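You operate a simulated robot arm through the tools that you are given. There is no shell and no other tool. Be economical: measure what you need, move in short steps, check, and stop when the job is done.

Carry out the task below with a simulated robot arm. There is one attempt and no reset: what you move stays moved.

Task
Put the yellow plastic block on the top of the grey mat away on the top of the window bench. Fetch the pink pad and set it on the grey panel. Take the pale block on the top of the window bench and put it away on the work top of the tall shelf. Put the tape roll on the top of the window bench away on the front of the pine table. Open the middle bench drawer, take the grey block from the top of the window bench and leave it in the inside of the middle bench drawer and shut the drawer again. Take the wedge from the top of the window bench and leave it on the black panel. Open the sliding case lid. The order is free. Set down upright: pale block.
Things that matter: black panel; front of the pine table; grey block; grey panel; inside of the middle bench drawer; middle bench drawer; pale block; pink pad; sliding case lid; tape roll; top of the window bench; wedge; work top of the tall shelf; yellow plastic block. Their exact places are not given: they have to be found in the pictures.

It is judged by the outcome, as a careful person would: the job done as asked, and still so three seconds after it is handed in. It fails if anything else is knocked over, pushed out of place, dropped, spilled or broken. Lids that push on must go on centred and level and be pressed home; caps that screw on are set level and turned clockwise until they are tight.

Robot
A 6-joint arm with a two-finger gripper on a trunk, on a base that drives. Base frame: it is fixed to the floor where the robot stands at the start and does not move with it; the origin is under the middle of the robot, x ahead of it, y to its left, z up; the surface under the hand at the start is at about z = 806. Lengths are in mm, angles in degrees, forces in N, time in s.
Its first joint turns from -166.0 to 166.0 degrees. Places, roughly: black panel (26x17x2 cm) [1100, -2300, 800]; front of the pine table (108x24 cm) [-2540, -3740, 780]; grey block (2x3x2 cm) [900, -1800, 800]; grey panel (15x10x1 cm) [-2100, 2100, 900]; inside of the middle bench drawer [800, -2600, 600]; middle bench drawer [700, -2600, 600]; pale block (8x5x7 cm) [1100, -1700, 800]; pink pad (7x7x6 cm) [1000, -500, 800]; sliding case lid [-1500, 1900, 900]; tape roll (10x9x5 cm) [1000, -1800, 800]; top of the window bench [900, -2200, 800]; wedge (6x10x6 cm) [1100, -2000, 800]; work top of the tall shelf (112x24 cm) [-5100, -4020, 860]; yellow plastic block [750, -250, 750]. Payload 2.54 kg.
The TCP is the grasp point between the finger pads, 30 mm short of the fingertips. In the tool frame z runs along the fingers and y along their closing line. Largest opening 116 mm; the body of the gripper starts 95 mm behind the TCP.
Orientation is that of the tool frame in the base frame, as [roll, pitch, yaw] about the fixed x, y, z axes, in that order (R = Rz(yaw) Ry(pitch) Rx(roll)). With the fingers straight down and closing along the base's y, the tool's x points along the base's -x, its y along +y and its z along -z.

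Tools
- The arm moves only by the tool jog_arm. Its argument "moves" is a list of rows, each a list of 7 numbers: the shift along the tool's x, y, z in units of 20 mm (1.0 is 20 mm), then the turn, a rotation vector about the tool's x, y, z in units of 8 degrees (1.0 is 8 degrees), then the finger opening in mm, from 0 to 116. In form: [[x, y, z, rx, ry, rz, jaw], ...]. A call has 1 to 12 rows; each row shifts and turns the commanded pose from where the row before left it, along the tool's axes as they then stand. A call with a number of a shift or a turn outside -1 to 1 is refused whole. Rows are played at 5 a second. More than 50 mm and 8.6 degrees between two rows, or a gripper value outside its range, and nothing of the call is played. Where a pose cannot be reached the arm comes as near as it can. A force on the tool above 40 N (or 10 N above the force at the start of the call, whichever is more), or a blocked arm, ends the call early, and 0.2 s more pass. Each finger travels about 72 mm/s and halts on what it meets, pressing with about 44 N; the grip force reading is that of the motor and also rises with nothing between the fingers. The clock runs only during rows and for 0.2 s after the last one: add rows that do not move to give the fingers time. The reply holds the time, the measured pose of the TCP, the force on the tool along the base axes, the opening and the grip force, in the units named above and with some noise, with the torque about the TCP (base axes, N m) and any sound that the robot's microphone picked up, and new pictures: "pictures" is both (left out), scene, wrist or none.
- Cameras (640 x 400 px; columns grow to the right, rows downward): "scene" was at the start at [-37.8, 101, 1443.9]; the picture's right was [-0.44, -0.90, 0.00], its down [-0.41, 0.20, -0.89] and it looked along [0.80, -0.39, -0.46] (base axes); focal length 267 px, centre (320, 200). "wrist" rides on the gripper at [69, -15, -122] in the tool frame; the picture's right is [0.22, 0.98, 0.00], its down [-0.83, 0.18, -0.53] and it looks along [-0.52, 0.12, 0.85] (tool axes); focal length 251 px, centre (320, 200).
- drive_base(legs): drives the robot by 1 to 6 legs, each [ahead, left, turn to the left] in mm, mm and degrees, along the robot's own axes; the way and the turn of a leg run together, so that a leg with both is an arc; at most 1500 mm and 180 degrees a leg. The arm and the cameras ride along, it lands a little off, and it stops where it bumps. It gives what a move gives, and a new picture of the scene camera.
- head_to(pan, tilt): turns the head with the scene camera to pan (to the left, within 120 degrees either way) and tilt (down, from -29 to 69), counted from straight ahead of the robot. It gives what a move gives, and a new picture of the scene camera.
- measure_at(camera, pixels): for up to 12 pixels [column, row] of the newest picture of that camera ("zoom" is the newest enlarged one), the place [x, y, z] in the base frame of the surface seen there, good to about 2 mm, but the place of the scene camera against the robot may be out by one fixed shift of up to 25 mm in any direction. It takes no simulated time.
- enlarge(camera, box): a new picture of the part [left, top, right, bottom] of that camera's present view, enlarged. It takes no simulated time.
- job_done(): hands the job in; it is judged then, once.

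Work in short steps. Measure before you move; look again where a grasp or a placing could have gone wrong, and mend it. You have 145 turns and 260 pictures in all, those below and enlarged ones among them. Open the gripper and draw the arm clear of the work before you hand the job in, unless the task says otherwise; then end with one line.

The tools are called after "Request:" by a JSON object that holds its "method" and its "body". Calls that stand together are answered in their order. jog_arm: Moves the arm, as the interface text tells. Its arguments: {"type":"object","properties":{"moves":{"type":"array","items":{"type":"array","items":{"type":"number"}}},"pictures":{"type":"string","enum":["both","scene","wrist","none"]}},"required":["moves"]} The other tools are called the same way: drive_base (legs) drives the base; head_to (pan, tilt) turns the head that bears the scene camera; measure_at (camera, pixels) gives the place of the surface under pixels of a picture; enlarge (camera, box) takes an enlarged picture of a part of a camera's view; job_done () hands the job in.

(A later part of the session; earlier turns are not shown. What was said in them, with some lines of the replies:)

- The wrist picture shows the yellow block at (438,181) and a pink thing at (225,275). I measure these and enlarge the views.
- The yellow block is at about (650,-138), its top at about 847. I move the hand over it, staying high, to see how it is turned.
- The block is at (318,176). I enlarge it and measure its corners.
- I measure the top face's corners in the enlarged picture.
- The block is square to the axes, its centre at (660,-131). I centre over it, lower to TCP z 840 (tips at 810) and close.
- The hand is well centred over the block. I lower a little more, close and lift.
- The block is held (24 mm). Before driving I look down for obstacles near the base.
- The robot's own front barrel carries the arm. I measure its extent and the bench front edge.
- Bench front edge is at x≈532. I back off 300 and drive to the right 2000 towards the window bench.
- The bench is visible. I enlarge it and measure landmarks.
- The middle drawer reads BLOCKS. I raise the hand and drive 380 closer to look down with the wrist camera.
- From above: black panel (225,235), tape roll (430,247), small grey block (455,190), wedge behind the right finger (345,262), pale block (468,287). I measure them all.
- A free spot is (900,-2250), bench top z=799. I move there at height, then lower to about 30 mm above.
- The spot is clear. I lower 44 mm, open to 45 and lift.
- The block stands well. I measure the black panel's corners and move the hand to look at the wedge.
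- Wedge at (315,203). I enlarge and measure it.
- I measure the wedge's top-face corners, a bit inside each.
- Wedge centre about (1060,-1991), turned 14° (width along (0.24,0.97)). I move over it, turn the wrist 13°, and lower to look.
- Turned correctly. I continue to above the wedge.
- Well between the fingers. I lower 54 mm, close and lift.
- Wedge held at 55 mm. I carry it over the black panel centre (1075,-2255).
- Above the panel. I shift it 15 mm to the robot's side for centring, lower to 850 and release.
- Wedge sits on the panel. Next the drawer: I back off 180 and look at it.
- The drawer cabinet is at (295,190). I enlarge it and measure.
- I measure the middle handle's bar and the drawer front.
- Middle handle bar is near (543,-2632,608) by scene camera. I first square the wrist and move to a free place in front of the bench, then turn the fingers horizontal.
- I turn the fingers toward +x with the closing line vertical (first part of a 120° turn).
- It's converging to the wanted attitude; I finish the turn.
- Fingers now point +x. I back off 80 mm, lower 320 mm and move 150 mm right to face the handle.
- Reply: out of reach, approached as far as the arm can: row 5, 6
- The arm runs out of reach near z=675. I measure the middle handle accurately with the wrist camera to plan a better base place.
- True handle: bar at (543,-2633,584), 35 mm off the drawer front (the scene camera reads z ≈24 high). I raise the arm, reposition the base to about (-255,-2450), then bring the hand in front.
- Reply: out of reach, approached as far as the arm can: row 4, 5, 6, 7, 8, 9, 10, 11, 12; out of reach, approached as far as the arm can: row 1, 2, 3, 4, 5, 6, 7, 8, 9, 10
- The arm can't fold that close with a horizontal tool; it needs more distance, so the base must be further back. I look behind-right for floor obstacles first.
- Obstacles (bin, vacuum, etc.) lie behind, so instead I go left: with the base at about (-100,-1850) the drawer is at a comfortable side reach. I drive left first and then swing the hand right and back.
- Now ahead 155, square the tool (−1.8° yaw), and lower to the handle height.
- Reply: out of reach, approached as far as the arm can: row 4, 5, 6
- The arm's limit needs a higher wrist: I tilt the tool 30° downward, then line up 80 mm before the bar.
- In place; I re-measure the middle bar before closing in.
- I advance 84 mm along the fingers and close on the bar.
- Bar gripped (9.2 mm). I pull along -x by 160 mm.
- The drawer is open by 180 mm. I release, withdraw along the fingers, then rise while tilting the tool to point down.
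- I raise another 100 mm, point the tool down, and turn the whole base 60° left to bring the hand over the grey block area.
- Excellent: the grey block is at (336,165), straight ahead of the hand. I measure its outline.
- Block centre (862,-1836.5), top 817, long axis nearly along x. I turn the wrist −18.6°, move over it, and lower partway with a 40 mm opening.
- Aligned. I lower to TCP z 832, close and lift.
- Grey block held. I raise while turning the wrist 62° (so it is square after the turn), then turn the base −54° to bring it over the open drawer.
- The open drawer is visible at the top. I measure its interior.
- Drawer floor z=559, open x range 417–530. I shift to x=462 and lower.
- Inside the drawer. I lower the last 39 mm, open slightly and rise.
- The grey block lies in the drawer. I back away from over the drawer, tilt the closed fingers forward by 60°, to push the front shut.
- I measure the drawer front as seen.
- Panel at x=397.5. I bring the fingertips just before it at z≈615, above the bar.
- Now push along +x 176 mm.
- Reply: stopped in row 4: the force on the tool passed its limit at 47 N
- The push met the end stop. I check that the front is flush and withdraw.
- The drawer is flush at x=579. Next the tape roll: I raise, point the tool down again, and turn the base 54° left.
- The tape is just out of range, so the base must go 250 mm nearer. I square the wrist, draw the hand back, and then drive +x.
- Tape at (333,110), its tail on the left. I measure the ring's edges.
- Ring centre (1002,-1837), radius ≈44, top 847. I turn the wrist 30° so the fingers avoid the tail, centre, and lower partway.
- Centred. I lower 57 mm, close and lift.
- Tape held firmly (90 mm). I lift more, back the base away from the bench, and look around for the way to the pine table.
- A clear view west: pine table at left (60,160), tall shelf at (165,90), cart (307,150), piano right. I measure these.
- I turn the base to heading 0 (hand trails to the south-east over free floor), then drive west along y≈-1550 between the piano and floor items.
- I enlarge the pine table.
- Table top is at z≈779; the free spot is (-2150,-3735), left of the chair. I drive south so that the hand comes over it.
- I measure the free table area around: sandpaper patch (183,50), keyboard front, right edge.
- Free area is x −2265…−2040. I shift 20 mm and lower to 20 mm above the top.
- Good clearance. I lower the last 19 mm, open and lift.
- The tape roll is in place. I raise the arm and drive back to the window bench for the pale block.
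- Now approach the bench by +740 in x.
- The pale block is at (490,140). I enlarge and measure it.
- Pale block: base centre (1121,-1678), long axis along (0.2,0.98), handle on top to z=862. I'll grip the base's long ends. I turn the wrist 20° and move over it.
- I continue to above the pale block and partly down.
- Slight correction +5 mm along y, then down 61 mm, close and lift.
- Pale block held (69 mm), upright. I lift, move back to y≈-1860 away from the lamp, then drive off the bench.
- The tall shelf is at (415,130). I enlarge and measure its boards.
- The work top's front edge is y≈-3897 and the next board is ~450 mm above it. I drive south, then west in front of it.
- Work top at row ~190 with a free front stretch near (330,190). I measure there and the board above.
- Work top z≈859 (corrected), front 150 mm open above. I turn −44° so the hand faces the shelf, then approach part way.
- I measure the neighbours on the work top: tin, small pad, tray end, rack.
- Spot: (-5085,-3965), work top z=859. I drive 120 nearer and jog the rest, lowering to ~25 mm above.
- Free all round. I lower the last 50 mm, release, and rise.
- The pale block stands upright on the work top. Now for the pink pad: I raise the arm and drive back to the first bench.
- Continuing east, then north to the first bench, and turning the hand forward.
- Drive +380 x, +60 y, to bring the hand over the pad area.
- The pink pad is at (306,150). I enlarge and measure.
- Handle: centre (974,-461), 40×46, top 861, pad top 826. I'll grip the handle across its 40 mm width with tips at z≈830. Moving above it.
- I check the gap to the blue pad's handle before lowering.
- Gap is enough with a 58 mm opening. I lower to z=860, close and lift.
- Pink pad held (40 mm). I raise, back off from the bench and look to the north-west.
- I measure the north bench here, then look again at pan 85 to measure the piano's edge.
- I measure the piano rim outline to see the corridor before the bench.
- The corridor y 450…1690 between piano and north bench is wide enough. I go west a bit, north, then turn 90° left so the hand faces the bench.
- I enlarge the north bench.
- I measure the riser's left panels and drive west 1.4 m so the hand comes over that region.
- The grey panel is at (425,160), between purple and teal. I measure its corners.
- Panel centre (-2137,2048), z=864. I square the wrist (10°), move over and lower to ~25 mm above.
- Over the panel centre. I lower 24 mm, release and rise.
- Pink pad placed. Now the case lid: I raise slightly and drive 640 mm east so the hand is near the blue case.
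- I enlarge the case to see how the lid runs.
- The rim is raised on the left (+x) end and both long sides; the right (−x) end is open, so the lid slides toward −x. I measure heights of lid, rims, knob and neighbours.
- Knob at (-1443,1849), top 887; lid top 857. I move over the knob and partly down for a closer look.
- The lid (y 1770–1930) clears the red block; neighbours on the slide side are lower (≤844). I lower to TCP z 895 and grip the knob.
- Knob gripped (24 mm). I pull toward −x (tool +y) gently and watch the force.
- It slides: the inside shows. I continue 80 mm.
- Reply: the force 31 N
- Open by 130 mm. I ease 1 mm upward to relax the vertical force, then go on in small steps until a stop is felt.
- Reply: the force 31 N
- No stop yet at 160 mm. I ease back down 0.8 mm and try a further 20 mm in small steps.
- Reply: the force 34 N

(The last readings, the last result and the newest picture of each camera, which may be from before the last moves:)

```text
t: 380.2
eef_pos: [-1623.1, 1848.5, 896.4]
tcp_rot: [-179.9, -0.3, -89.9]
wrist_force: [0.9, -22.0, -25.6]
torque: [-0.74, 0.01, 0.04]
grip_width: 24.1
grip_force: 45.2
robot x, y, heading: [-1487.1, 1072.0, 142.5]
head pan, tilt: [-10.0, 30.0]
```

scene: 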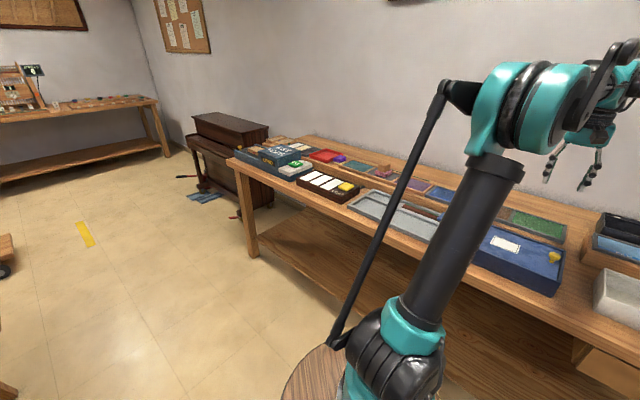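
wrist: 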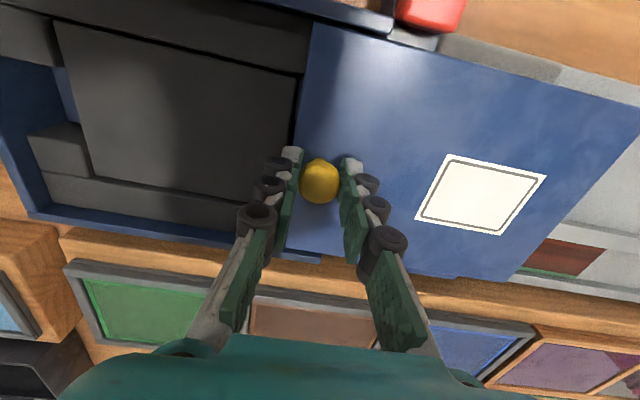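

Open by 180 mm of ~205 — ample. I relax, release the knob and rise.

Request:
{"method": "jog_arm", "body": {"moves": [[0, 0, 0.03, 0, 0, 0, 10], [0, 0, 0, 0, 0, 0, 30], [0, 0, 0, 0, 0, 0, 40], [0, 0, 0, 0, 0, 0, 40], [0, 0, -1, 0, 0, 0, 40], [0, 0, -1, 0, 0, 0, 40], [0, 0, -1, 0, 0, 0, 40], [0, 0, -1, 0, 0, 0, 40], [0, 0, -1, 0, 0, 0, 40], [0, 0, -1, 0, 0, 0, 40], [0, 0, -1, 0, 0, 0, 40]], "pictures": "both"}}

```text
t: 382.6
eef_pos: [-1624.0, 1847.5, 1036.1]
tcp_rot: [-179.9, -0.3, -89.9]
wrist_force: [0.6, 0.8, 0.0]
torque: [-0.02, 0.04, -0.01]
grip_width: 40.0
grip_force: 0.2
robot x, y, heading: [-1491.1, 1070.5, 142.7]
head pan, tilt: [-10.0, 30.0]
```

scene: 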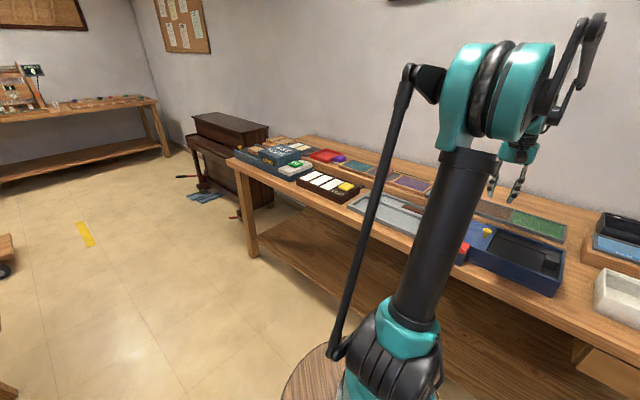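
wrist: 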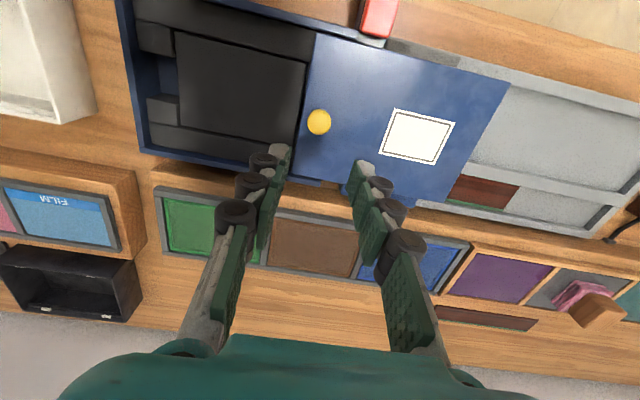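

The lid is open and rests level. I check the pad on the grey panel, and lid heights, once more.

Request:
{"method": "enlarge", "body": {"camera": "wrist", "box": [520, 240, 640, 350]}}

Request:
{"method": "measure_at", "body": {"camera": "wrist", "pixels": [[330, 80], [310, 170], [490, 90], [445, 190], [598, 305], [575, 290]]}}

```text
3.64 times, centred on (580, 295) of wrist
```

zoom: 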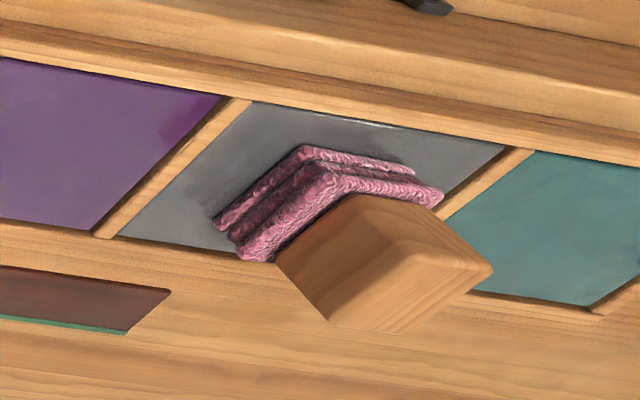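

```text
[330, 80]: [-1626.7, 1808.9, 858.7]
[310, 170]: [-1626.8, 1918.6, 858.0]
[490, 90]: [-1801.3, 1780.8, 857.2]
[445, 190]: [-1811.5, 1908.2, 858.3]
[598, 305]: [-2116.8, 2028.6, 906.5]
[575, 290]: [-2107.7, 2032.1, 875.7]
```

All as wanted: pad flat on the grey panel, lid level and open. I draw the arm clear of the bench.

Request:
{"method": "jog_arm", "body": {"moves": [[0, 0, -1, 0, 0, 0, 60], [0, 0, -1, 0, 0, 0, 60], [1, 0, -1, 0, 0, 0, 60], [1, 0, 0, 0, 0, 0, 60], [1, 0, 0, 0, 0, 0, 60], [1, 0, 0, 0, 0, 0, 60], [1, 0, 0, 0, 0, 0, 60], [1, 0, 0, 0, 0, 0, 60], [1, 0, 0, 0, 0, 0, 60]], "pictures": "none"}}

Request:
{"method": "job_done", "body": {}}

```text
t: 384.6
eef_pos: [-1624.6, 1708.9, 1094.7]
tcp_rot: [-179.8, -0.2, -89.9]
wrist_force: [0.2, 0.4, 0.3]
torque: [-0.08, -0.03, 0.01]
grip_width: 59.9
grip_force: 0.1
robot x, y, heading: [-1490.9, 1073.5, 142.4]
head pan, tilt: [-10.0, 30.0]
```

```text
The job is handed in.
```

All seven parts of the task are done and the job is handed in: everything was put where you asked, with the pale block upright. The drawer is shut with the grey block inside, and the lid is open 180 mm of about 205 mm.
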